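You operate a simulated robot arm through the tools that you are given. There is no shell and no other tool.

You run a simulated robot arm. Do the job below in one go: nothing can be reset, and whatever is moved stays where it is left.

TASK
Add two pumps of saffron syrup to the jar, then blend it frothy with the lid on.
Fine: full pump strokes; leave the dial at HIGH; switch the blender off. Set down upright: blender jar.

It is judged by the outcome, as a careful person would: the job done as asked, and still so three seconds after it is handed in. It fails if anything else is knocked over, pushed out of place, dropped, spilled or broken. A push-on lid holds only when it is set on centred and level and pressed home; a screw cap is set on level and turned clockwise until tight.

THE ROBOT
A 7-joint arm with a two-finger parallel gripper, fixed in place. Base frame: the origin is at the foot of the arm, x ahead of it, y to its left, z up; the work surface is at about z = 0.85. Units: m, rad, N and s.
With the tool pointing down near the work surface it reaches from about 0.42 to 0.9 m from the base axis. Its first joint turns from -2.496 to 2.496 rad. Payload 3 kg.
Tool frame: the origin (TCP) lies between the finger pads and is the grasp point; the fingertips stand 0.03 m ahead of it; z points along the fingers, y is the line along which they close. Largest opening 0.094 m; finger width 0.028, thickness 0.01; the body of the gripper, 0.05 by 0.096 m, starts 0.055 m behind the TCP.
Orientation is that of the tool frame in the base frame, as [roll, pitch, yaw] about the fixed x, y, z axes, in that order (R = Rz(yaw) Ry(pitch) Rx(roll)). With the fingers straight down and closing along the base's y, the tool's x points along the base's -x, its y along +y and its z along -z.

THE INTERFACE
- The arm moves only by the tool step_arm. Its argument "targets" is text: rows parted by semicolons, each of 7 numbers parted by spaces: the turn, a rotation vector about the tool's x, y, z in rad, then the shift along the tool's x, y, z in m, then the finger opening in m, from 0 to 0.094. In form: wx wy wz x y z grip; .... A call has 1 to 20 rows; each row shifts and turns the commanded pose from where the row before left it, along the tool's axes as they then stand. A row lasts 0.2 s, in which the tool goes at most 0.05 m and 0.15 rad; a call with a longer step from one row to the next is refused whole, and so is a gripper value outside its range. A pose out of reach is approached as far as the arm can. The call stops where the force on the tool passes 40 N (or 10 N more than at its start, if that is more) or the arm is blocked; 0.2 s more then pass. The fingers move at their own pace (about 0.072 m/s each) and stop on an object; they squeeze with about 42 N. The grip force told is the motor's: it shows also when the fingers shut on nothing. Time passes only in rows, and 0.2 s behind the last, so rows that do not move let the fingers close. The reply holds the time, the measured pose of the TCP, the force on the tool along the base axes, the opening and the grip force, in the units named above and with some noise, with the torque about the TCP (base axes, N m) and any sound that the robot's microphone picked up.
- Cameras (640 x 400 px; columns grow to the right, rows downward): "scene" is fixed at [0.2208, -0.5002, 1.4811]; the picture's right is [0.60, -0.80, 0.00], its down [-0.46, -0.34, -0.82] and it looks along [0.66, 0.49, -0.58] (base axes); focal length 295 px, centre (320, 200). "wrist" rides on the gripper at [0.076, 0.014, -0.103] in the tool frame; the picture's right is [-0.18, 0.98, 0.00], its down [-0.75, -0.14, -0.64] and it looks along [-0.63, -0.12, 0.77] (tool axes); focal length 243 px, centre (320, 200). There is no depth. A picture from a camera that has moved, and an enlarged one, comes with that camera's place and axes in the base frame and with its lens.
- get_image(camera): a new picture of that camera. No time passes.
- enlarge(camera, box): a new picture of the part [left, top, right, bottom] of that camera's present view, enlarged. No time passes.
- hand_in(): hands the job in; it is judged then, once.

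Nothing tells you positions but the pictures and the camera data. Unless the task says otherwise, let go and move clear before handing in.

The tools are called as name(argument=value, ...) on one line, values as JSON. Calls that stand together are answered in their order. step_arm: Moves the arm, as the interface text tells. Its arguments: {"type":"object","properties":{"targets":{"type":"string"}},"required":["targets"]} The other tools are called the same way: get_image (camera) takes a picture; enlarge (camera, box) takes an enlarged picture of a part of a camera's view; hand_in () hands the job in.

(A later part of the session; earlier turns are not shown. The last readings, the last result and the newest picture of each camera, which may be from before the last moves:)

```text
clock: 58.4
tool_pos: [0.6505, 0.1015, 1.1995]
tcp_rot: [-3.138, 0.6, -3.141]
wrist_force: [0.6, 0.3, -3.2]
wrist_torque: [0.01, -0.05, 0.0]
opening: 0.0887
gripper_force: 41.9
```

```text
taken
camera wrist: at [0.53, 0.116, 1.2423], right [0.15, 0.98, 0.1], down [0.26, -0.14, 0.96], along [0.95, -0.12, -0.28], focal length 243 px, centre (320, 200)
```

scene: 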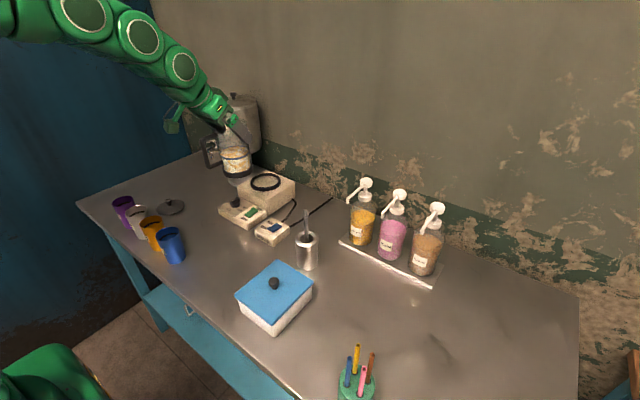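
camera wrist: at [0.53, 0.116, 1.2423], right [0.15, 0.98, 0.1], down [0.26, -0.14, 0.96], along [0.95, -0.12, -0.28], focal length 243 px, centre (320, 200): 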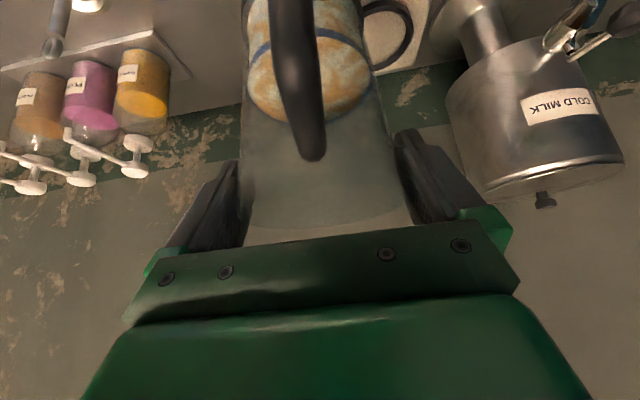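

The jar is level and its rim sits about 15 mm above the TCP. I'll turn it 45° about the vertical so the handle will not hang over the switches.

step_arm(targets="-0.037 0 -0.054 0 0 0 0.04; -0.074 0 -0.1081 0 0 0 0.04; -0.074 0 -0.1081 0 0 0 0.04; -0.074 0 -0.1081 0 0 0 0.04; -0.074 0 -0.1081 0 0 0 0.04; -0.074 0 -0.1081 0 0 0 0.04; -0.037 0 -0.054 0 0 0 0.04; 0 0 0 0 0 0 0.04; 0 0 0 0 0 0 0.04")

get_image(camera="scene")

get_image(camera="wrist")

```text
clock: 60.4
tool_pos: [0.6508, 0.1017, 1.201]
tcp_rot: [-3.138, 0.601, -2.354]
wrist_force: [0.0, 0.6, -2.1]
wrist_torque: [-0.01, 0.0, 0.02]
opening: 0.0887
gripper_force: 42.0
```

```text
taken
```

scene: 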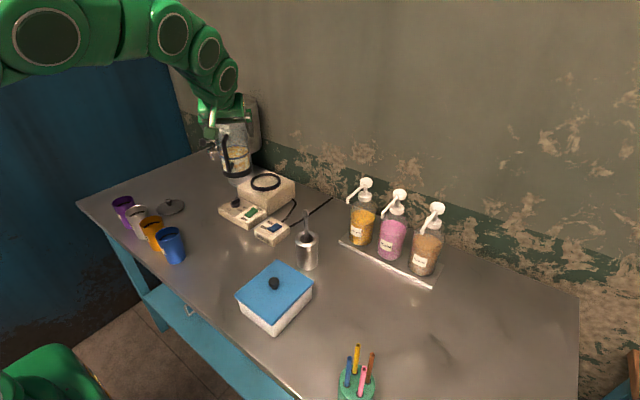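

```text
taken
camera wrist: at [0.5556, 0.0263, 1.2427], right [-0.59, 0.8, 0.1], down [0.28, 0.09, 0.96], along [0.76, 0.59, -0.28], focal length 243 px, centre (320, 200)
```

wrist: 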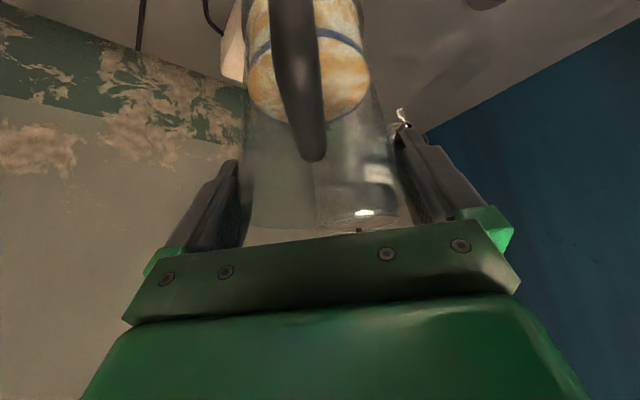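

The jar is turned with the handle toward (-x,-y). Moving it horizontally to above the ring.

step_arm(targets="0 0 0 -0.0105 -0.0042 0.0071 0.04; 0 0 0 -0.0209 -0.0084 0.0143 0.04; 0 0 0 -0.0209 -0.0084 0.0143 0.04; 0 0 0 -0.0209 -0.0084 0.0143 0.04; 0 0 0 -0.0209 -0.0084 0.0143 0.04; 0 0 0 -0.0209 -0.0084 0.0143 0.04; 0 0 0 -0.0209 -0.0084 0.0143 0.04; 0 0 0 -0.0105 -0.0042 0.0072 0.04; 0 0 0 0.0141 0 0.0206 0.04; 0 0 0 0.0141 0 0.0206 0.04; 0 0 0 0.0141 0 0.0206 0.04; 0 0 0 0.0071 0 0.0103 0.04; 0 0 0 0 0 0 0.04; 0 0 0 0 0 0 0.04")

enlarge(camera="scene", box=[210, 120, 320, 230])

get_image(camera="wrist")

```text
clock: 63.4
tool_pos: [0.8188, 0.1855, 1.1126]
tcp_rot: [3.142, 0.601, -2.354]
wrist_force: [-0.7, 0.1, -3.3]
wrist_torque: [0.02, 0.01, 0.0]
opening: 0.0886
gripper_force: 42.0
```

```text
3.64 times, centred on (265, 175) of scene
camera zoom: at [0.2208, -0.5002, 1.4811], right [0.6, -0.8, 0.0], down [-0.46, -0.34, -0.82], along [0.66, 0.49, -0.58], focal length 1072 px, centre (520, 291)
```

zoom: 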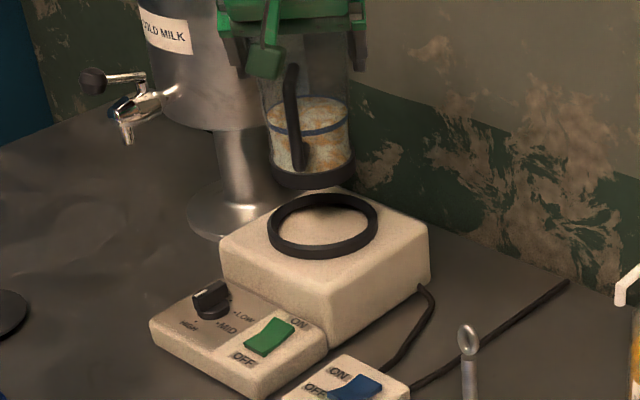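

```text
taken
camera wrist: at [0.7225, 0.1101, 1.1558], right [-0.59, 0.8, 0.1], down [0.28, 0.09, 0.96], along [0.76, 0.59, -0.28], focal length 243 px, centre (320, 200)
```

wrist: 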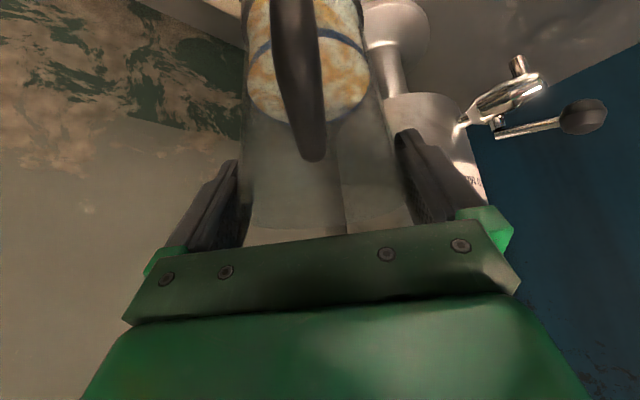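

I'll lower to just above the ring and check alignment there.

step_arm(targets="0 0 0 0.0094 0 0.01375 0.04; 0 0 0 0.0094 0 0.01375 0.04; 0 0 0 0.0083 0 0.0121 0.04; 0 0 0 0 0 0 0.04; 0 0 0 0 0 0 0.04")

enlarge(camera="scene", box=[240, 150, 300, 210])

get_image(camera="wrist")

```text
clock: 64.6
tool_pos: [0.8175, 0.1872, 1.0644]
tcp_rot: [-3.139, 0.597, -2.355]
wrist_force: [-1.0, 0.6, -3.7]
wrist_torque: [0.04, 0.0, 0.01]
opening: 0.0887
gripper_force: 42.1
```

```text
6.67 times, centred on (270, 180) of scene
camera zoom: at [0.2208, -0.5002, 1.4811], right [0.6, -0.8, 0.0], down [-0.46, -0.34, -0.82], along [0.66, 0.49, -0.58], focal length 1966 px, centre (653, 333)
```

zoom: 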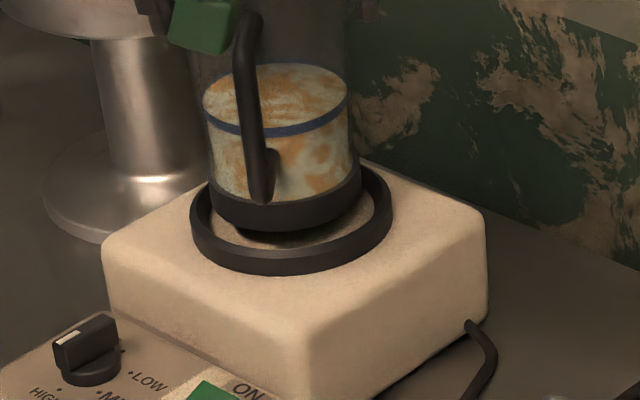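

```text
taken
camera wrist: at [0.7229, 0.11, 1.1073], right [-0.59, 0.8, 0.1], down [0.28, 0.09, 0.96], along [0.76, 0.59, -0.28], focal length 243 px, centre (320, 200)
```

wrist: 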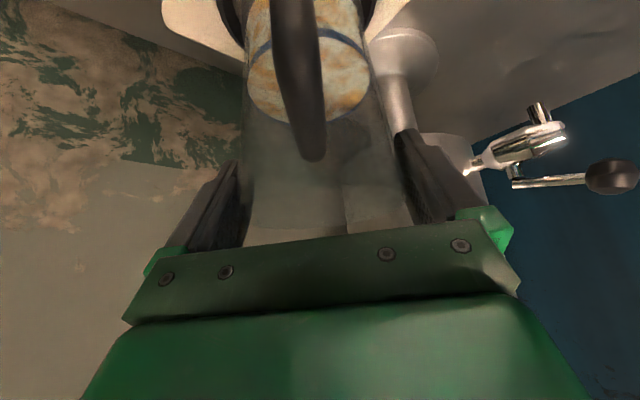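

Alignment sideways is within about 1 mm. Lowering in small steps, watching the force to tell seating from resting on the ring.

step_arm(targets="0 0 0 0.00113 0 0.00165 0.04; 0 0 0 0.00113 0 0.00165 0.04; 0 0 0 0.00113 0 0.00165 0.04; 0 0 0 0.00113 0 0.00165 0.04; 0 0 0 0.00113 0 0.00165 0.04; 0 0 0 0.00113 0 0.00165 0.04; 0 0 0 0 0 0 0.04")

enlarge(camera="scene", box=[240, 150, 300, 210])

```text
clock: 66.2
tool_pos: [0.8172, 0.1853, 1.0549]
tcp_rot: [-3.139, 0.598, -2.355]
wrist_force: [0.2, -0.2, -2.9]
wrist_torque: [0.01, -0.03, -0.01]
opening: 0.0885
gripper_force: 42.0
```

```text
6.67 times, centred on (270, 180) of scene
camera zoom: at [0.2208, -0.5002, 1.4811], right [0.6, -0.8, 0.0], down [-0.46, -0.34, -0.82], along [0.66, 0.49, -0.58], focal length 1966 px, centre (653, 333)
```

zoom: 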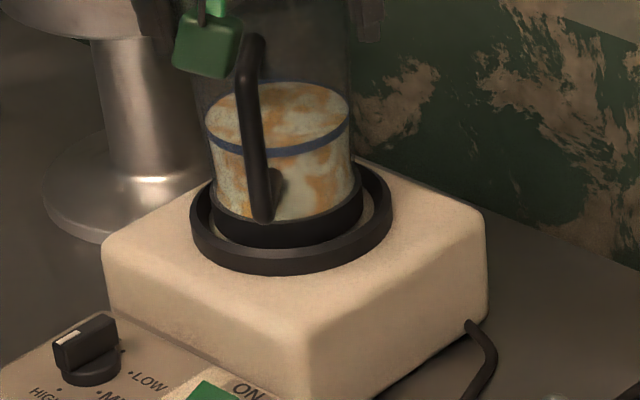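

There is slightly more gap on the right, so I'll shift 1.6 mm that way and keep lowering.

step_arm(targets="0 0 0 0 -0.0016 0 0.04; 0 0 0 0.00113 0 0.00165 0.04; 0 0 0 0.00113 0 0.00165 0.04; 0 0 0 0.00113 0 0.00165 0.04; 0 0 0 0 0 0 0.04")

enlarge(camera="scene", box=[240, 150, 300, 210])

```text
clock: 67.4
tool_pos: [0.8201, 0.185, 1.0482]
tcp_rot: [-3.14, 0.601, -2.354]
wrist_force: [-0.2, 0.4, -2.1]
wrist_torque: [-0.02, -0.02, -0.01]
opening: 0.0889
gripper_force: 42.2
```

```text
6.67 times, centred on (270, 180) of scene
camera zoom: at [0.2208, -0.5002, 1.4811], right [0.6, -0.8, 0.0], down [-0.46, -0.34, -0.82], along [0.66, 0.49, -0.58], focal length 1966 px, centre (653, 333)
```

zoom: 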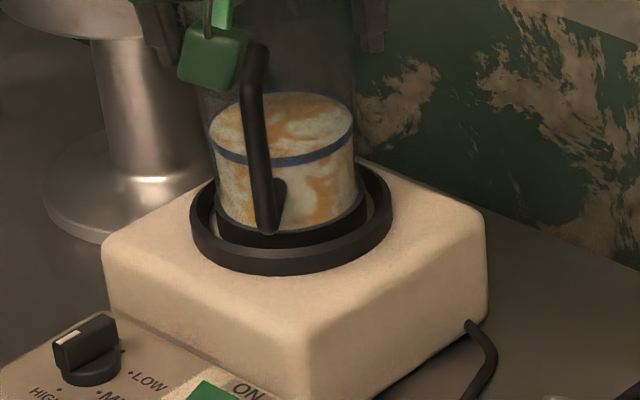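

It is going into the ring with no contact. Continuing down gently until it seats.

step_arm(targets="0 0 0 0.00085 0 0.00124 0.04; 0 0 0 0.00085 0 0.00124 0.04; 0 0 0 0.00085 0 0.00124 0.04; 0 0 0 0 0 0 0.04")

step_arm(targets="0 0 0 0.00056 0 0.00083 0.04; 0 0 0 0.00056 0 0.00083 0.04; 0 0 0 0 0 0 0.04")

enlarge(camera="scene", box=[240, 150, 300, 210])

```text
clock: 68.4
tool_pos: [0.8193, 0.1848, 1.0441]
tcp_rot: [-3.138, 0.602, -2.355]
wrist_force: [7.2, 1.3, 23.0]
wrist_torque: [0.18, 0.0, 0.06]
opening: 0.0889
gripper_force: 42.1
```

```text
clock: 69.2
tool_pos: [0.8196, 0.1839, 1.0407]
tcp_rot: [-3.14, 0.6, -2.354]
wrist_force: [3.7, -5.3, 23.4]
wrist_torque: [0.16, 0.16, 0.04]
opening: 0.0885
gripper_force: 41.4
```

```text
6.67 times, centred on (270, 180) of scene
camera zoom: at [0.2208, -0.5002, 1.4811], right [0.6, -0.8, 0.0], down [-0.46, -0.34, -0.82], along [0.66, 0.49, -0.58], focal length 1966 px, centre (653, 333)
```

zoom: 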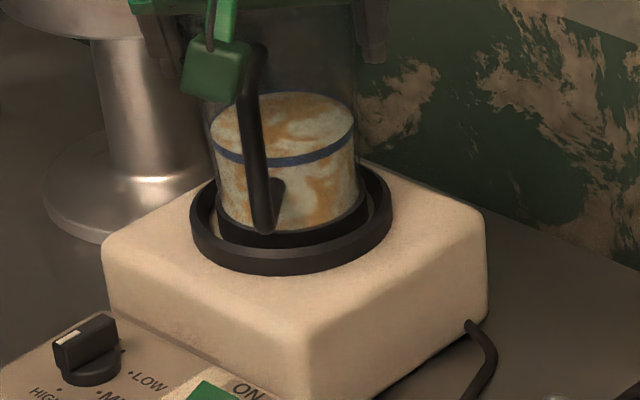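

The jar stopped on the base with its foot inside the ring (the visible part of the dark foot matches sitting on the plate). Releasing and backing off along the tool axis.

step_arm(targets="0 0 0 -0.0011 0 -0.0016 0.04; 0 0 0 0 0 0 0.09; 0 0 0 0 0 0 0.094; 0 0 0 0 0 0 0.094; 0 0 0 0 0 -0.01 0.094; 0 0 0 0 0 -0.02 0.094; 0 0 0 0 0 -0.03 0.094; 0 0 0 0 0 -0.03 0.094; 0 0 0 0 0 -0.03 0.094; 0 0 0 0 0 0 0.094")

enlarge(camera="scene", box=[210, 120, 320, 230])

get_image(camera="wrist")

```text
clock: 71.4
tool_pos: [0.7714, 0.1351, 1.1419]
tcp_rot: [-3.14, 0.598, -2.356]
wrist_force: [0.3, -0.3, -0.3]
wrist_torque: [-0.01, -0.01, 0.0]
opening: 0.0938
gripper_force: 0.1
```

```text
3.64 times, centred on (265, 175) of scene
camera zoom: at [0.2208, -0.5002, 1.4811], right [0.6, -0.8, 0.0], down [-0.46, -0.34, -0.82], along [0.66, 0.49, -0.58], focal length 1072 px, centre (520, 291)
```

zoom: 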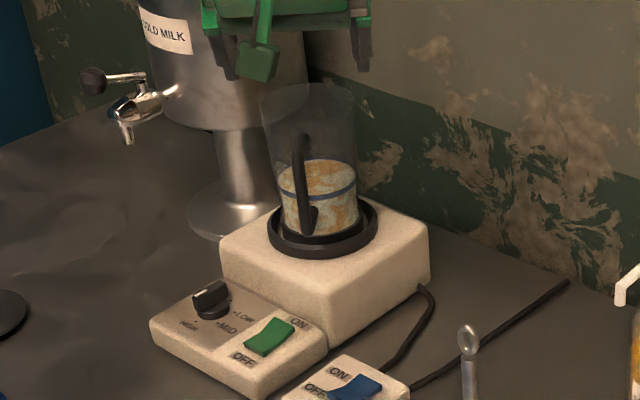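

```text
taken
camera wrist: at [0.6751, 0.0607, 1.1846], right [-0.59, 0.8, 0.1], down [0.28, 0.09, 0.96], along [0.76, 0.59, -0.28], focal length 243 px, centre (320, 200)
```

wrist: 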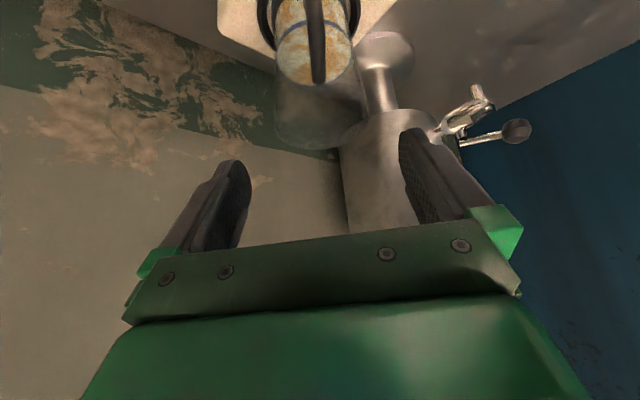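

The jar stands upright in the ring, released. Next, I'll straighten the tool and go to inspect the lid.

step_arm(targets="0 0 0 -0.0226 0 -0.033 0.094; 0 0 0 -0.0226 0 -0.033 0.094; 0.074 0 0.1081 0 0 0 0.094; 0.074 0 0.1081 0 0 0 0.094; 0.074 0 0.1081 0 0 0 0.094; 0.074 0 0.1081 0 0 0 0.094; 0.074 0 0.1081 0 0 0 0.094; 0.074 0 0.1081 0 0 0 0.094; 0 0.15 0 0 0 0 0.094; 0 0.15 0 0 0 0 0.094; 0 0.15 0 0 0 0 0.094; 0 0.15 0 0 0 0 0.094; 0 0 0 0.03 0.03 0 0.094; 0 0 0 0.03 0.03 0 0.094; 0 0 0 0.03 0.03 0 0.094; 0 0 0 0.03 0.03 0 0.094; 0 0 0 0.03 0.03 0 0.094; 0 0 0 0 0 0 0.094")

get_image(camera="wrist")

get_image(camera="scene")

```text
clock: 75.2
tool_pos: [0.6153, 0.2871, 1.2021]
tcp_rot: [-3.139, 0.003, -3.141]
wrist_force: [0.7, 0.0, -0.1]
wrist_torque: [0.01, -0.01, 0.03]
opening: 0.0942
gripper_force: 0.1
out of reach, approached as far as the arm can: row 12
```

```text
taken
camera wrist: at [0.5388, 0.3011, 1.3054], right [0.18, 0.98, 0.0], down [0.75, -0.14, 0.64], along [0.63, -0.12, -0.77], focal length 243 px, centre (320, 200)
```

wrist: 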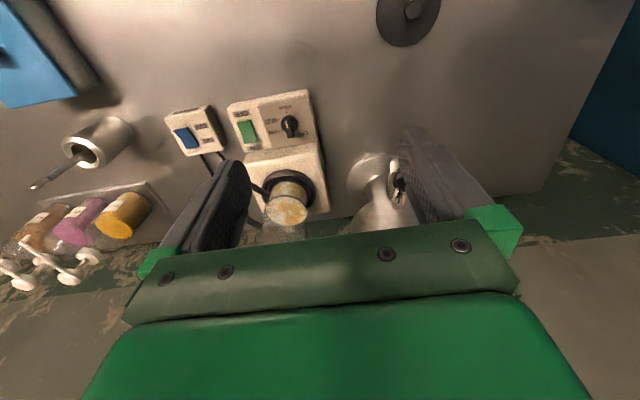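

```text
taken
```

scene: 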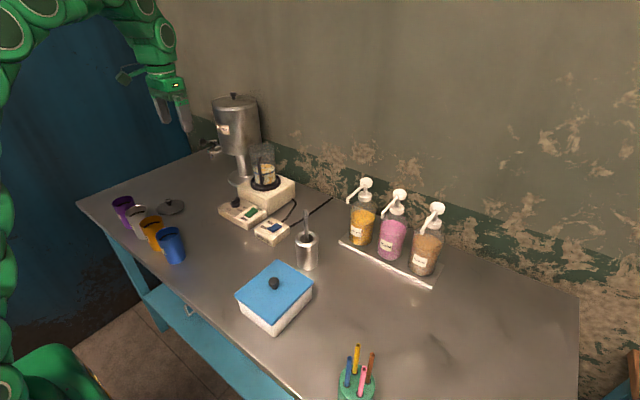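

step_arm(targets="0 0 0 0.0192 0.0222 0.02 0.094; 0 0 0 0.0192 0.0222 0.02 0.094; 0 0 0 0.0192 0.0222 0.02 0.094; 0 0 0 0.0192 0.0222 0.02 0.094; 0 0 0 0.0192 0.0222 0.02 0.094; 0 0 0 0.0192 0.0222 0.02 0.094; 0 0 0 0 0 0 0.094")

get_image(camera="wrist")

enlarge(camera="scene", box=[100, 170, 200, 270])

```text
clock: 76.8
tool_pos: [0.4999, 0.4197, 1.0808]
tcp_rot: [-3.14, 0.0, -3.141]
wrist_force: [-0.5, -0.1, -0.1]
wrist_torque: [0.02, -0.02, -0.02]
opening: 0.094
gripper_force: 0.0
```

```text
taken
camera wrist: at [0.4231, 0.4336, 1.1846], right [0.18, 0.98, 0.0], down [0.75, -0.14, 0.64], along [0.63, -0.12, -0.77], focal length 243 px, centre (320, 200)
```

wrist: 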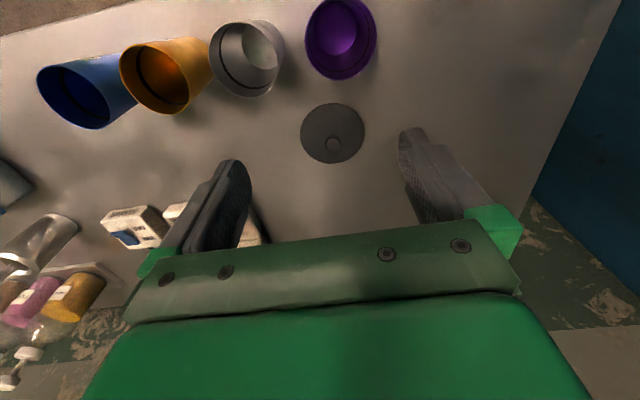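

```text
4.00 times, centred on (150, 220) of scene
camera zoom: at [0.2208, -0.5002, 1.4811], right [0.6, -0.8, 0.0], down [-0.46, -0.34, -0.82], along [0.66, 0.49, -0.58], focal length 1179 px, centre (1000, 120)
```

zoom: 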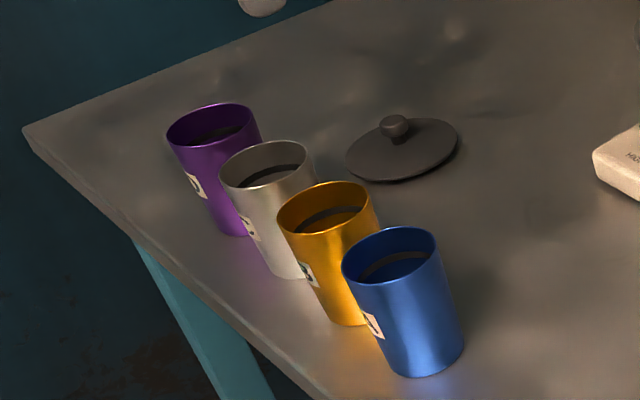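

enlarge(camera="wrist", box=[285, 90, 385, 175])

enlarge(camera="scene", box=[150, 190, 195, 220])

```text
4.71 times, centred on (335, 132) of wrist
camera zoom: at [0.4231, 0.4336, 1.1846], right [0.18, 0.98, 0.0], down [0.75, -0.14, 0.64], along [0.63, -0.12, -0.77], focal length 1142 px, centre (249, 518)
```

zoom: 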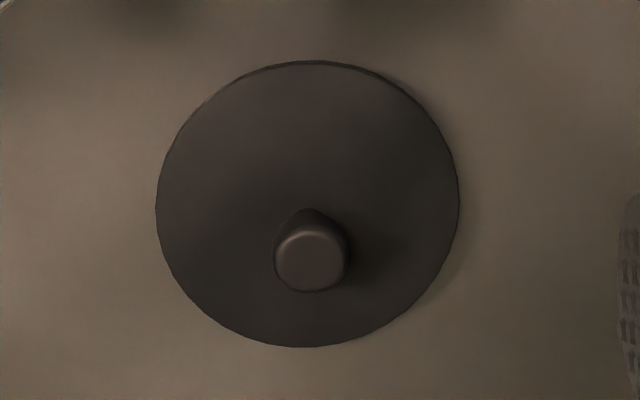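

```text
13.33 times, centred on (172, 205) of scene
camera zoom: at [0.2208, -0.5002, 1.4811], right [0.6, -0.8, 0.0], down [-0.46, -0.34, -0.82], along [0.66, 0.49, -0.58], focal length 3931 px, centre (2287, 133)
```

zoom: 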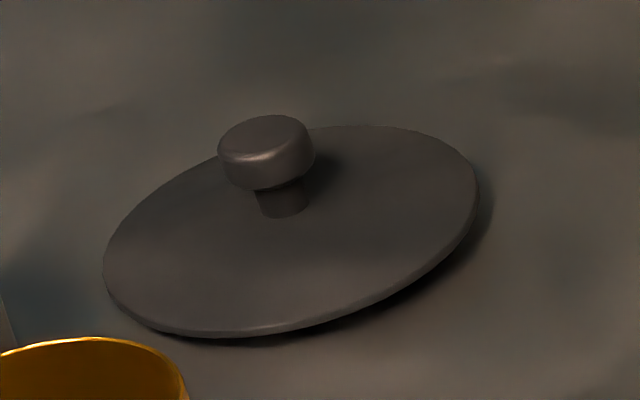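

Lid: disk centre ≈ (0.568,0.424), knob top z≈0.904, diameter ≈0.089, which matches the jar mouth. Before picking it, I'll measure the jar rim's centre on the base with a close view.

step_arm(targets="0 0 0 -0.0167 -0.0388 -0.0167 0.094; 0 0 0 -0.0167 -0.0388 -0.0167 0.094; 0 0 0 -0.0167 -0.0388 -0.0167 0.094; 0 0 0 -0.0167 -0.0388 -0.0167 0.094; 0 0 0 -0.0167 -0.0388 -0.0167 0.094; 0 0 0 -0.0167 -0.0388 -0.0167 0.094; 0 0 0 -0.035 0 0 0.094; 0 0 0 -0.035 0 0 0.094; 0 0 0 -0.035 0 0 0.094; 0 0 0 -0.03 0 0 0.094; 0 0 0 0 0 0 0.094; 0 0 0 0 0 0 0.094")

get_image(camera="wrist")

enlarge(camera="wrist", box=[240, 100, 400, 230])

```text
clock: 79.4
tool_pos: [0.736, 0.1858, 1.1809]
tcp_rot: [-3.14, 0.002, -3.141]
wrist_force: [-0.5, 0.7, -1.4]
wrist_torque: [-0.03, 0.03, 0.01]
opening: 0.0938
gripper_force: 0.0
```

```text
taken
camera wrist: at [0.6595, 0.2004, 1.2847], right [0.18, 0.98, 0.0], down [0.75, -0.14, 0.64], along [0.63, -0.12, -0.77], focal length 243 px, centre (320, 200)
```

wrist: 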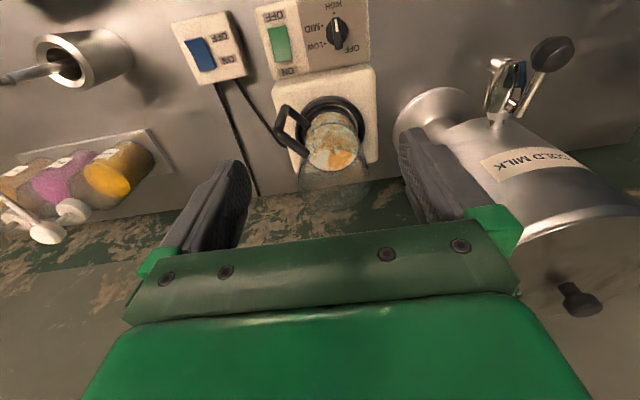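

```text
3.08 times, centred on (320, 165) of wrist
camera zoom: at [0.6595, 0.2004, 1.2847], right [0.18, 0.98, 0.0], down [0.75, -0.14, 0.64], along [0.63, -0.12, -0.77], focal length 746 px, centre (320, 308)
```

zoom: 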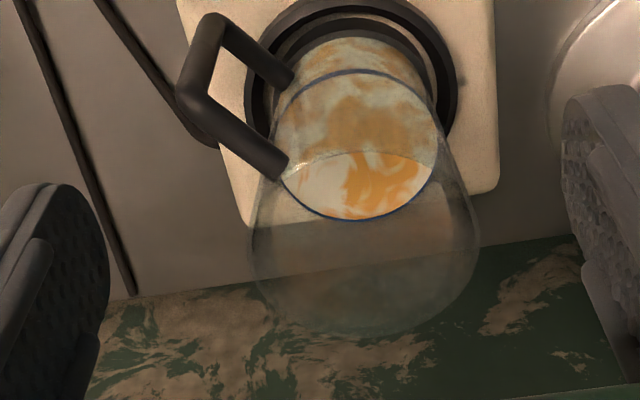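

The jar rim is centred at about (0.818,0.187), z≈1.053, right over the ring. Now going back to the lid and tilting the tool by 0.35 rad so I can later reach the rim with the lid level.

step_arm(targets="0 0 0 0.034 0 0 0.094; 0 0 0 0.034 0 0 0.094; 0 0 0 0.034 0 0 0.08; 0 0 0 0.034 0 0 0.07; 0 0 0 0.006 0.0397 0.0167 0.06; 0 0 0 0.006 0.0397 0.0167 0.06; 0 0 0 0.006 0.0397 0.0167 0.06; 0 0 0 0.006 0.0397 0.0167 0.06; 0 0 0 0.006 0.0397 0.0167 0.06; 0 0 0 0.006 0.0397 0.0167 0.06; 0 -0.1167 0 0 0 0 0.06; 0 -0.1167 0 0 0 0 0.06; 0 -0.1166 0 0 0 0 0.06; 0 0 0 0 0 0 0.06; 0 0 0 0 0 0 0.06")

get_image(camera="wrist")

enlarge(camera="scene", box=[100, 130, 220, 250])

```text
clock: 82.6
tool_pos: [0.5631, 0.4247, 1.0818]
tcp_rot: [-3.14, 0.352, 3.141]
wrist_force: [0.4, 1.0, 0.9]
wrist_torque: [0.01, -0.02, 0.03]
opening: 0.06
gripper_force: 0.0
```

```text
taken
camera wrist: at [0.4557, 0.4384, 1.1521], right [0.17, 0.98, 0.06], down [0.49, -0.14, 0.86], along [0.86, -0.12, -0.5], focal length 243 px, centre (320, 200)
```

wrist: 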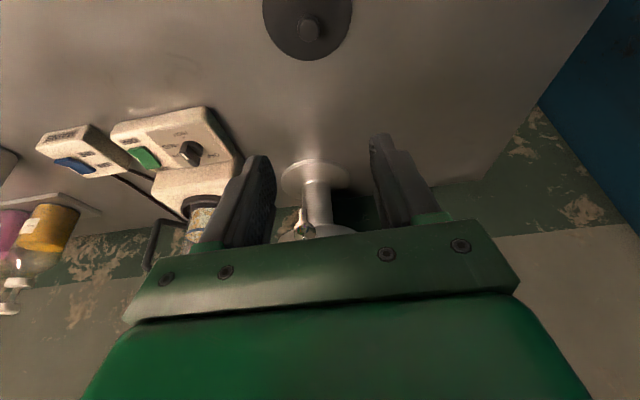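

```text
3.33 times, centred on (160, 190) of scene
camera zoom: at [0.2208, -0.5002, 1.4811], right [0.6, -0.8, 0.0], down [-0.46, -0.34, -0.82], along [0.66, 0.49, -0.58], focal length 983 px, centre (853, 233)
```

zoom: 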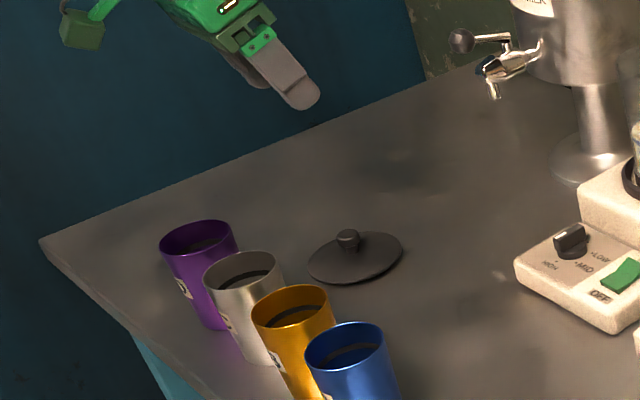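

The knob is at (0.567,0.4245). Descending around it with the fingers opened to 60 mm.

step_arm(targets="0 0 0 0.0108 0 0.0294 0.05; 0 0 0 0.0108 0 0.0294 0.05; 0 0 0 0.0108 0 0.0294 0.05; 0 0 0 0.0108 0 0.0294 0.05; 0 0 0 0.0108 0 0.0294 0.05; 0 0 0 0 0 0 0.05")

get_image(camera="wrist")

enlarge(camera="scene", box=[130, 170, 210, 230])

```text
clock: 84.0
tool_pos: [0.5629, 0.424, 0.9239]
tcp_rot: [-3.141, 0.352, 3.141]
wrist_force: [-0.3, 0.4, -0.2]
wrist_torque: [-0.03, 0.0, 0.01]
opening: 0.05
gripper_force: 0.0
```

```text
taken
camera wrist: at [0.4554, 0.4383, 0.9955], right [0.17, 0.98, 0.06], down [0.49, -0.14, 0.86], along [0.86, -0.12, -0.5], focal length 243 px, centre (320, 200)
```

wrist: 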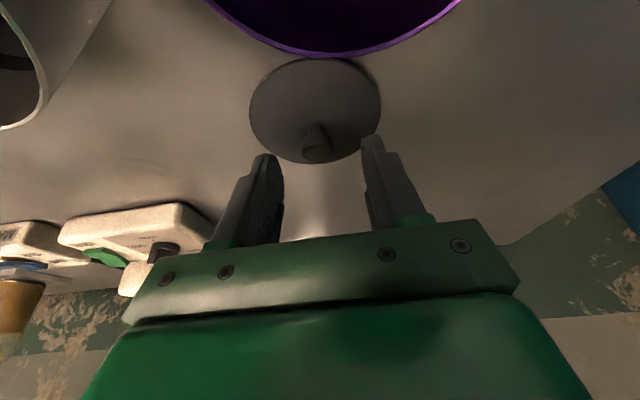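

```text
6.67 times, centred on (170, 200) of scene
camera zoom: at [0.2208, -0.5002, 1.4811], right [0.6, -0.8, 0.0], down [-0.46, -0.34, -0.82], along [0.66, 0.49, -0.58], focal length 1966 px, centre (1320, 200)
```

zoom: 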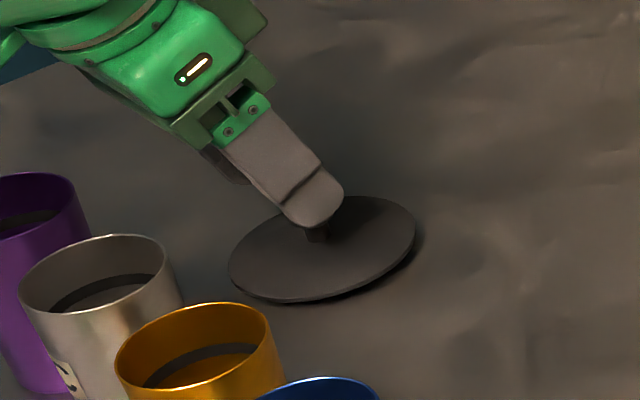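

The camera block would come close to the purple cup with this tilt, so I'll reduce the tilt to 0.2 rad before the final descent.

step_arm(targets="0 0.075 0 0 0 0 0.05; 0 0.077 0 0 0 0 0.05; 0 0 0 0.0018 0 0.0095 0.05; 0 0 0 0 0 0 0.05")

get_image(camera="wrist")

enlarge(camera="scene", box=[100, 170, 220, 270])

enlarge(camera="scene", box=[150, 185, 195, 220])

```text
clock: 85.0
tool_pos: [0.5625, 0.4237, 0.9145]
tcp_rot: [-3.141, 0.199, -3.141]
wrist_force: [0.0, -0.6, 0.3]
wrist_torque: [-0.01, 0.01, 0.0]
opening: 0.0499
gripper_force: 0.1
```

```text
taken
camera wrist: at [0.4677, 0.4382, 1.0013], right [0.18, 0.98, 0.03], down [0.61, -0.14, 0.78], along [0.77, -0.12, -0.63], focal length 243 px, centre (320, 200)
```

wrist: 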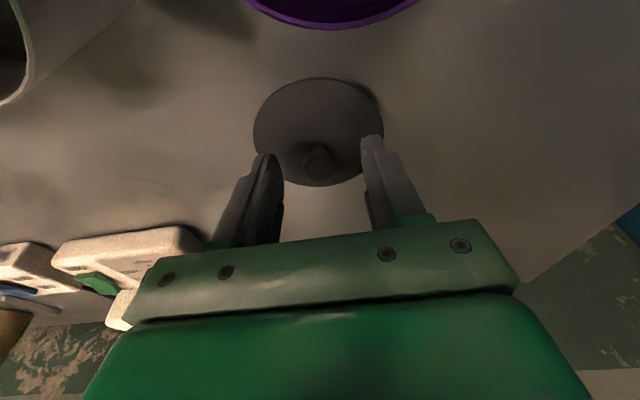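

```text
4.00 times, centred on (160, 220) of scene
camera zoom: at [0.2208, -0.5002, 1.4811], right [0.6, -0.8, 0.0], down [-0.46, -0.34, -0.82], along [0.66, 0.49, -0.58], focal length 1179 px, centre (960, 120)
```

zoom: 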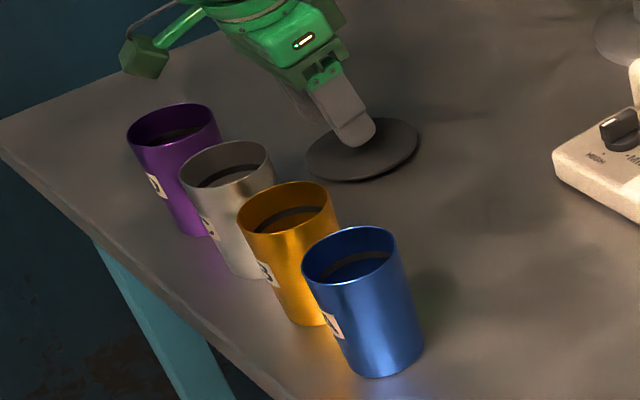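

```text
11.43 times, centred on (172, 202) of scene
camera zoom: at [0.2208, -0.5002, 1.4811], right [0.6, -0.8, 0.0], down [-0.46, -0.34, -0.82], along [0.66, 0.49, -0.58], focal length 3370 px, centre (2006, 171)
```

zoom: 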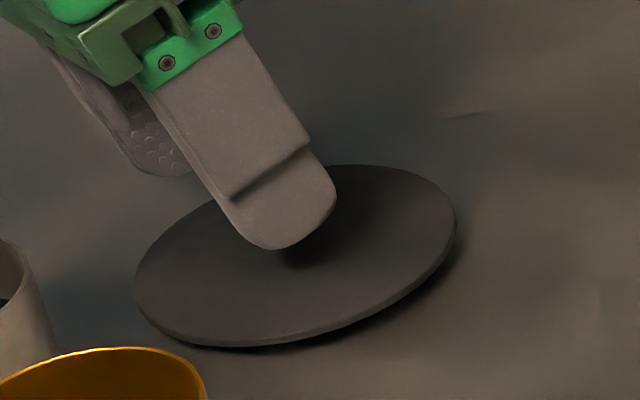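

step_arm(targets="0 0 0 -0.0006 0 0.0045 0.05; 0 0 0 -0.0006 0 0.0044 0.05; 0 0 0 0 0 0 0.05; 0 0 0 0 0 0 0.035; 0 0 0 0 0 0 0.025; 0 0 0 0 0 0 0.018; 0 0 0 0 0 0 0.01; 0 0 0 0 0 0 0.0; 0 0 0 0 0 0 0")

get_image(camera="wrist")

enlarge(camera="scene", box=[150, 185, 195, 220])

```text
clock: 87.0
tool_pos: [0.5643, 0.4231, 0.906]
tcp_rot: [-3.14, 0.2, 3.141]
wrist_force: [0.5, 0.3, 0.0]
wrist_torque: [0.05, 0.0, -0.01]
opening: 0.0201
gripper_force: 42.5
```

```text
taken
camera wrist: at [0.4707, 0.4381, 0.9929], right [0.18, 0.98, 0.03], down [0.61, -0.14, 0.78], along [0.77, -0.12, -0.63], focal length 243 px, centre (320, 200)
```

wrist: 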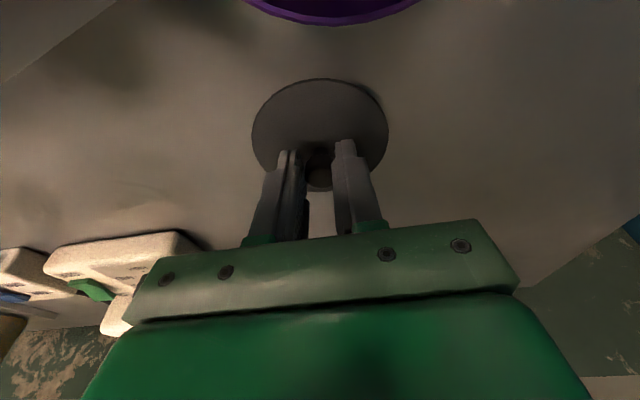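

```text
11.43 times, centred on (172, 202) of scene
camera zoom: at [0.2208, -0.5002, 1.4811], right [0.6, -0.8, 0.0], down [-0.46, -0.34, -0.82], along [0.66, 0.49, -0.58], focal length 3370 px, centre (2006, 171)
```

zoom: 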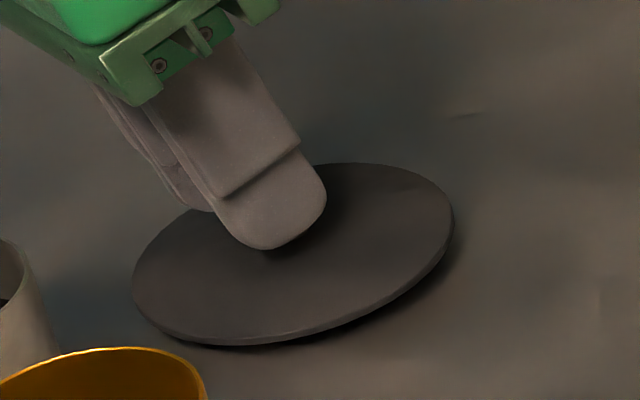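

The lid's knob is gripped. Lifting straight up and checking that the lid hangs level.

step_arm(targets="0 0 0 -0.002 0 -0.0098 0; 0 0 0 -0.005 0 -0.0245 0; 0 0 0 -0.0068 0 -0.0331 0; 0 0 0 -0.0068 0 -0.0331 0; 0 0 0 -0.0068 0 -0.0331 0; 0 0 0 -0.0068 0 -0.0331 0; 0 0 0 -0.0068 0 -0.0331 0; 0 0 0 -0.0068 0 -0.0331 0; 0 0 0 0 0 0 0; 0 0 0 0 0 0 0")

get_image(camera="wrist")

enlarge(camera="scene", box=[100, 100, 220, 220])

```text
clock: 89.2
tool_pos: [0.5674, 0.4242, 1.1447]
tcp_rot: [-3.14, 0.199, 3.142]
wrist_force: [0.0, 0.2, 0.2]
wrist_torque: [0.01, -0.01, 0.0]
opening: 0.0201
gripper_force: 41.8
```

```text
taken
camera wrist: at [0.4717, 0.4387, 1.2312], right [0.18, 0.98, 0.03], down [0.61, -0.14, 0.78], along [0.77, -0.12, -0.63], focal length 243 px, centre (320, 200)
```

wrist: 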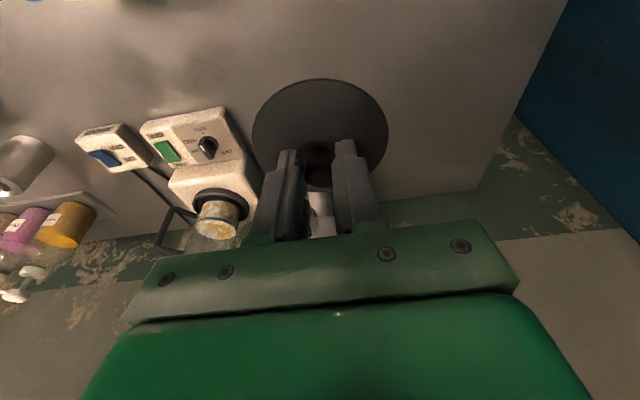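

```text
3.33 times, centred on (160, 160) of scene
camera zoom: at [0.2208, -0.5002, 1.4811], right [0.6, -0.8, 0.0], down [-0.46, -0.34, -0.82], along [0.66, 0.49, -0.58], focal length 983 px, centre (853, 333)
```

zoom: 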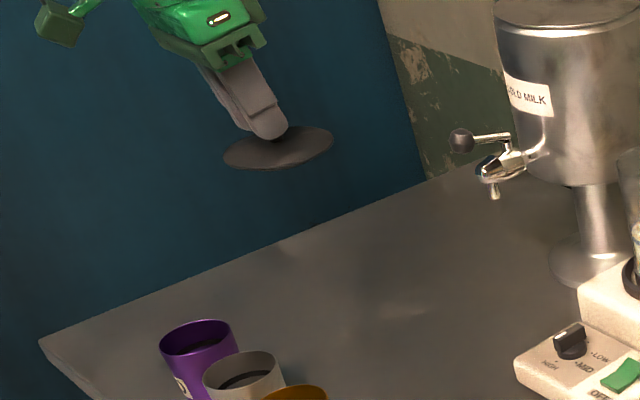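

The lid hangs level. Carrying it around the dispenser toward the jar at a height that clears the rim.

step_arm(targets="0 0 0 -0.0023 -0.016 0.0005 0; 0 0 0 -0.0046 -0.032 0.0009 0; 0 0 0 -0.0046 -0.032 0.0009 0; 0 0 0 -0.0046 -0.032 0.0009 0; 0 0 0 -0.0046 -0.032 0.0009 0; 0 0 0 -0.0046 -0.032 0.0009 0; 0 0 0 -0.0046 -0.032 0.0009 0; 0 0 0 -0.0023 -0.016 0.0005 0; 0 0 0 -0.0261 -0.0023 0.0053 0; 0 0 0 -0.0261 -0.0023 0.0053 0; 0 0 0 -0.0261 -0.0023 0.0053 0; 0 0 0 -0.0261 -0.0023 0.0053 0; 0 0 0 -0.0261 -0.0023 0.0053 0; 0 0 0 -0.0261 -0.0023 0.0053 0; 0 0 0 0 0 0 0; 0 0 0 0 0 0 0")

get_image(camera="wrist")

enlarge(camera="scene", box=[210, 110, 320, 220])

```text
clock: 92.6
tool_pos: [0.7588, 0.186, 1.1447]
tcp_rot: [-3.139, 0.197, 3.141]
wrist_force: [-0.3, 0.0, -0.5]
wrist_torque: [-0.01, 0.01, 0.04]
opening: 0.0201
gripper_force: 41.5
```

```text
taken
camera wrist: at [0.6638, 0.1999, 1.2309], right [0.18, 0.98, 0.03], down [0.61, -0.14, 0.78], along [0.77, -0.12, -0.63], focal length 243 px, centre (320, 200)
```

wrist: 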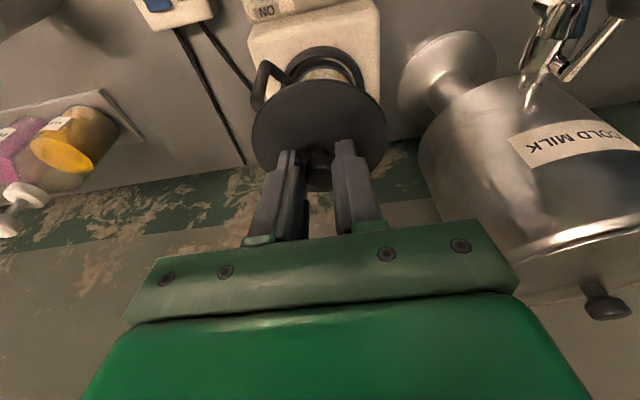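

```text
3.64 times, centred on (265, 165) of scene
camera zoom: at [0.2208, -0.5002, 1.4811], right [0.6, -0.8, 0.0], down [-0.46, -0.34, -0.82], along [0.66, 0.49, -0.58], focal length 1072 px, centre (520, 327)
```

zoom: 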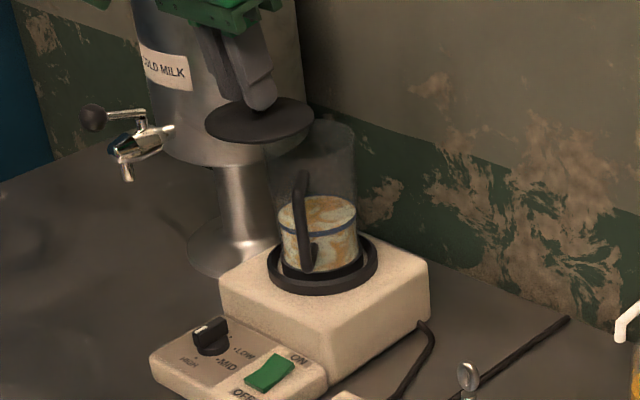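

step_arm(targets="0 0 0 -0.0183 0 0.0037 0; 0 0 0 -0.0183 0 0.0037 0; 0 0 0 -0.0183 0 0.0037 0; 0 0 0 0.002 0 0.0098 0; 0 0 0 0 0 0 0; 0 0 0 0 0 0 0")

get_image(camera="wrist")

enlarge(camera="scene", box=[235, 125, 305, 185])

```text
clock: 94.0
tool_pos: [0.8162, 0.1877, 1.1333]
tcp_rot: [-3.14, 0.198, 3.141]
wrist_force: [0.7, 0.5, -0.5]
wrist_torque: [-0.02, 0.02, -0.02]
opening: 0.0202
gripper_force: 41.4
```

```text
taken
camera wrist: at [0.72, 0.2011, 1.2204], right [0.18, 0.98, 0.03], down [0.61, -0.14, 0.78], along [0.77, -0.12, -0.63], focal length 243 px, centre (320, 200)
```

wrist: 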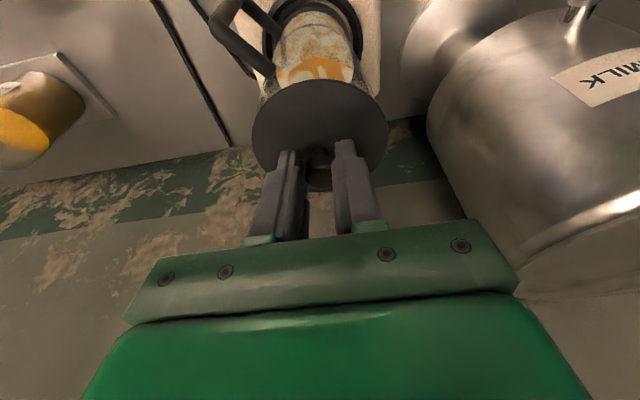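

```text
6.67 times, centred on (270, 155) of scene
camera zoom: at [0.2208, -0.5002, 1.4811], right [0.6, -0.8, 0.0], down [-0.46, -0.34, -0.82], along [0.66, 0.49, -0.58], focal length 1966 px, centre (653, 500)
```

zoom: 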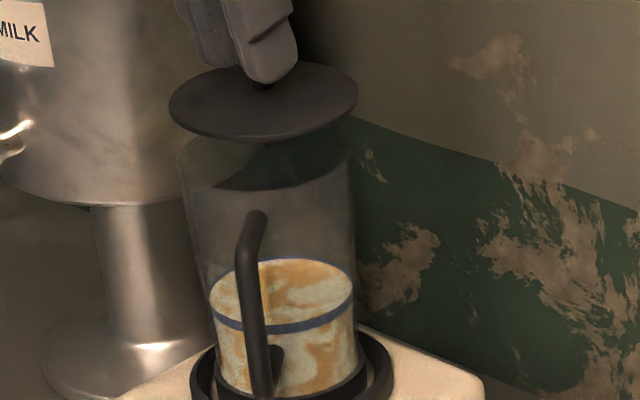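

The lid is centred over the jar to within a couple of mm. Lowering further for a closer check.

step_arm(targets="0 0 0 0.002 0 0.0098 0; 0 0 0 0.001 0 0.0049 0; 0 0 0 0 0 0 0; 0 0 0 0 0 0 0")

enlarge(camera="scene", box=[245, 130, 295, 170])

enlarge(camera="wrist", box=[230, 50, 410, 200])

```text
clock: 95.0
tool_pos: [0.8153, 0.186, 1.1197]
tcp_rot: [-3.14, 0.198, 3.14]
wrist_force: [0.5, -0.1, -0.5]
wrist_torque: [0.01, -0.01, 0.03]
opening: 0.0198
gripper_force: 42.1
```

```text
10.00 times, centred on (270, 150) of scene
camera zoom: at [0.2208, -0.5002, 1.4811], right [0.6, -0.8, 0.0], down [-0.46, -0.34, -0.82], along [0.66, 0.49, -0.58], focal length 2948 px, centre (820, 700)
```

zoom: 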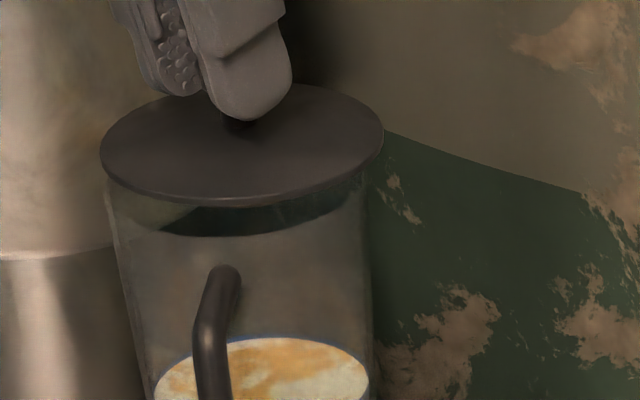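

```text
2.67 times, centred on (320, 125) of wrist
camera zoom: at [0.7195, 0.2003, 1.2057], right [0.18, 0.98, 0.03], down [0.61, -0.14, 0.78], along [0.77, -0.12, -0.63], focal length 647 px, centre (320, 400)
```

zoom: 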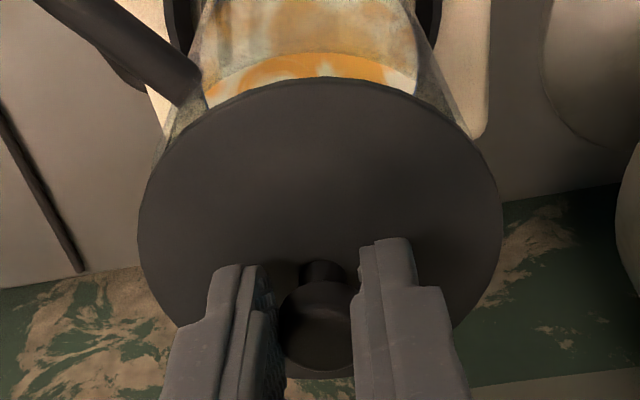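

The lid and jar are centred on each other in both views. Lowering gently onto the rim.

step_arm(targets="0 0 0 0.0004 0 0.00196 0; 0 0 0 0.0004 0 0.00196 0; 0 0 0 0.0004 0 0.00196 0; 0 0 0 0 0 0 0")

step_arm(targets="0 0 0 0.0004 0 0.00196 0; 0 0 0 0.0004 0 0.00196 0; 0 0 0 0 0 0 0")

enlarge(camera="scene", box=[245, 130, 295, 170])

```text
clock: 96.0
tool_pos: [0.8139, 0.1869, 1.113]
tcp_rot: [-3.141, 0.2, 3.141]
wrist_force: [-1.1, -0.6, 0.7]
wrist_torque: [-0.03, 0.03, -0.03]
opening: 0.02
gripper_force: 41.9
```

```text
clock: 96.8
tool_pos: [0.8153, 0.1867, 1.1098]
tcp_rot: [-3.14, 0.201, -3.14]
wrist_force: [-1.8, 0.1, 19.7]
wrist_torque: [0.12, -0.64, -0.05]
opening: 0.0201
gripper_force: 42.2
```

```text
10.00 times, centred on (270, 150) of scene
camera zoom: at [0.2208, -0.5002, 1.4811], right [0.6, -0.8, 0.0], down [-0.46, -0.34, -0.82], along [0.66, 0.49, -0.58], focal length 2948 px, centre (820, 700)
```

zoom: 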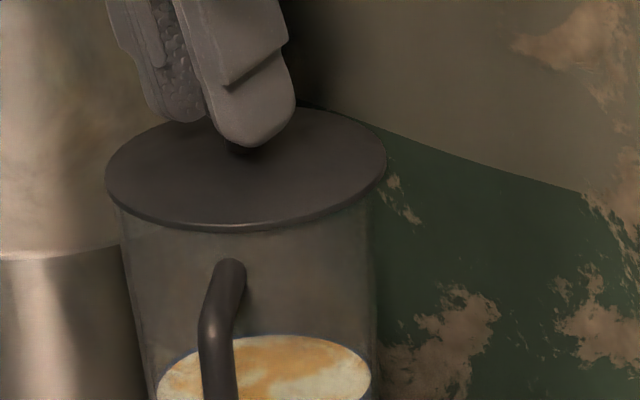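

Contact, with the load on the far side. I'll look closely at how the lid is sitting.

enlarge(camera="scene", box=[252, 140, 292, 166])

get_image(camera="wrist")

enlarge(camera="wrist", box=[230, 50, 410, 200])

enlarge(camera="scene", box=[240, 150, 300, 210])

```text
15.38 times, centred on (272, 153) of scene
camera zoom: at [0.2208, -0.5002, 1.4811], right [0.6, -0.8, 0.0], down [-0.46, -0.34, -0.82], along [0.66, 0.49, -0.58], focal length 4536 px, centre (1058, 923)
```

zoom: 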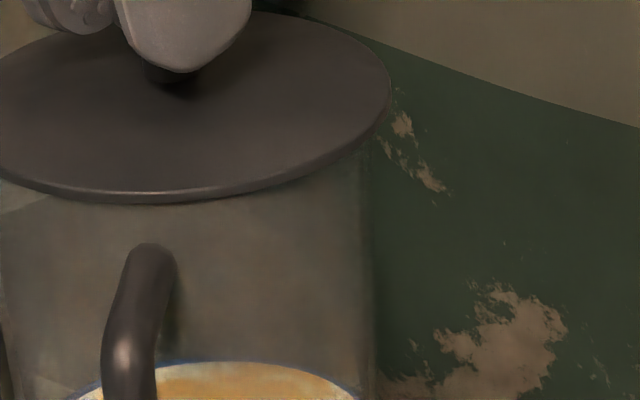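

```text
taken
camera wrist: at [0.7197, 0.2006, 1.1962], right [0.18, 0.98, 0.04], down [0.61, -0.14, 0.78], along [0.77, -0.12, -0.62], focal length 243 px, centre (320, 200)
```

wrist: 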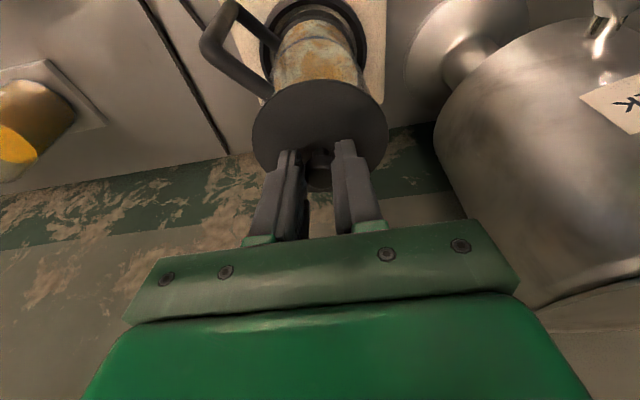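

```text
2.67 times, centred on (320, 125) of wrist
camera zoom: at [0.7197, 0.2006, 1.1962], right [0.18, 0.98, 0.04], down [0.61, -0.14, 0.78], along [0.77, -0.12, -0.62], focal length 647 px, centre (320, 400)
```

zoom: 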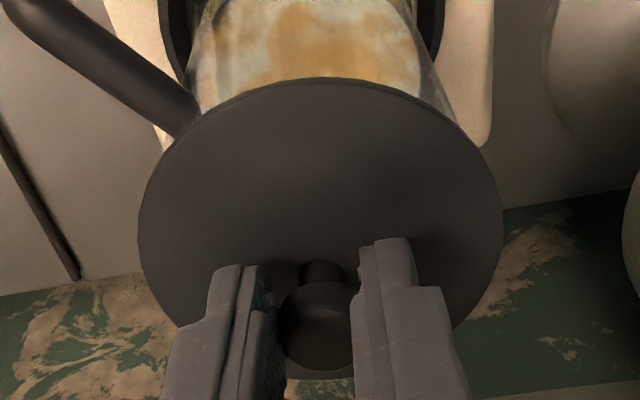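

```text
6.67 times, centred on (270, 180) of scene
camera zoom: at [0.2208, -0.5002, 1.4811], right [0.6, -0.8, 0.0], down [-0.46, -0.34, -0.82], along [0.66, 0.49, -0.58], focal length 1966 px, centre (653, 333)
```

zoom: 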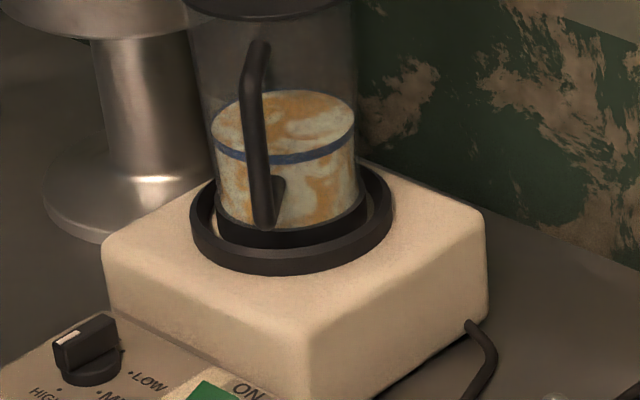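

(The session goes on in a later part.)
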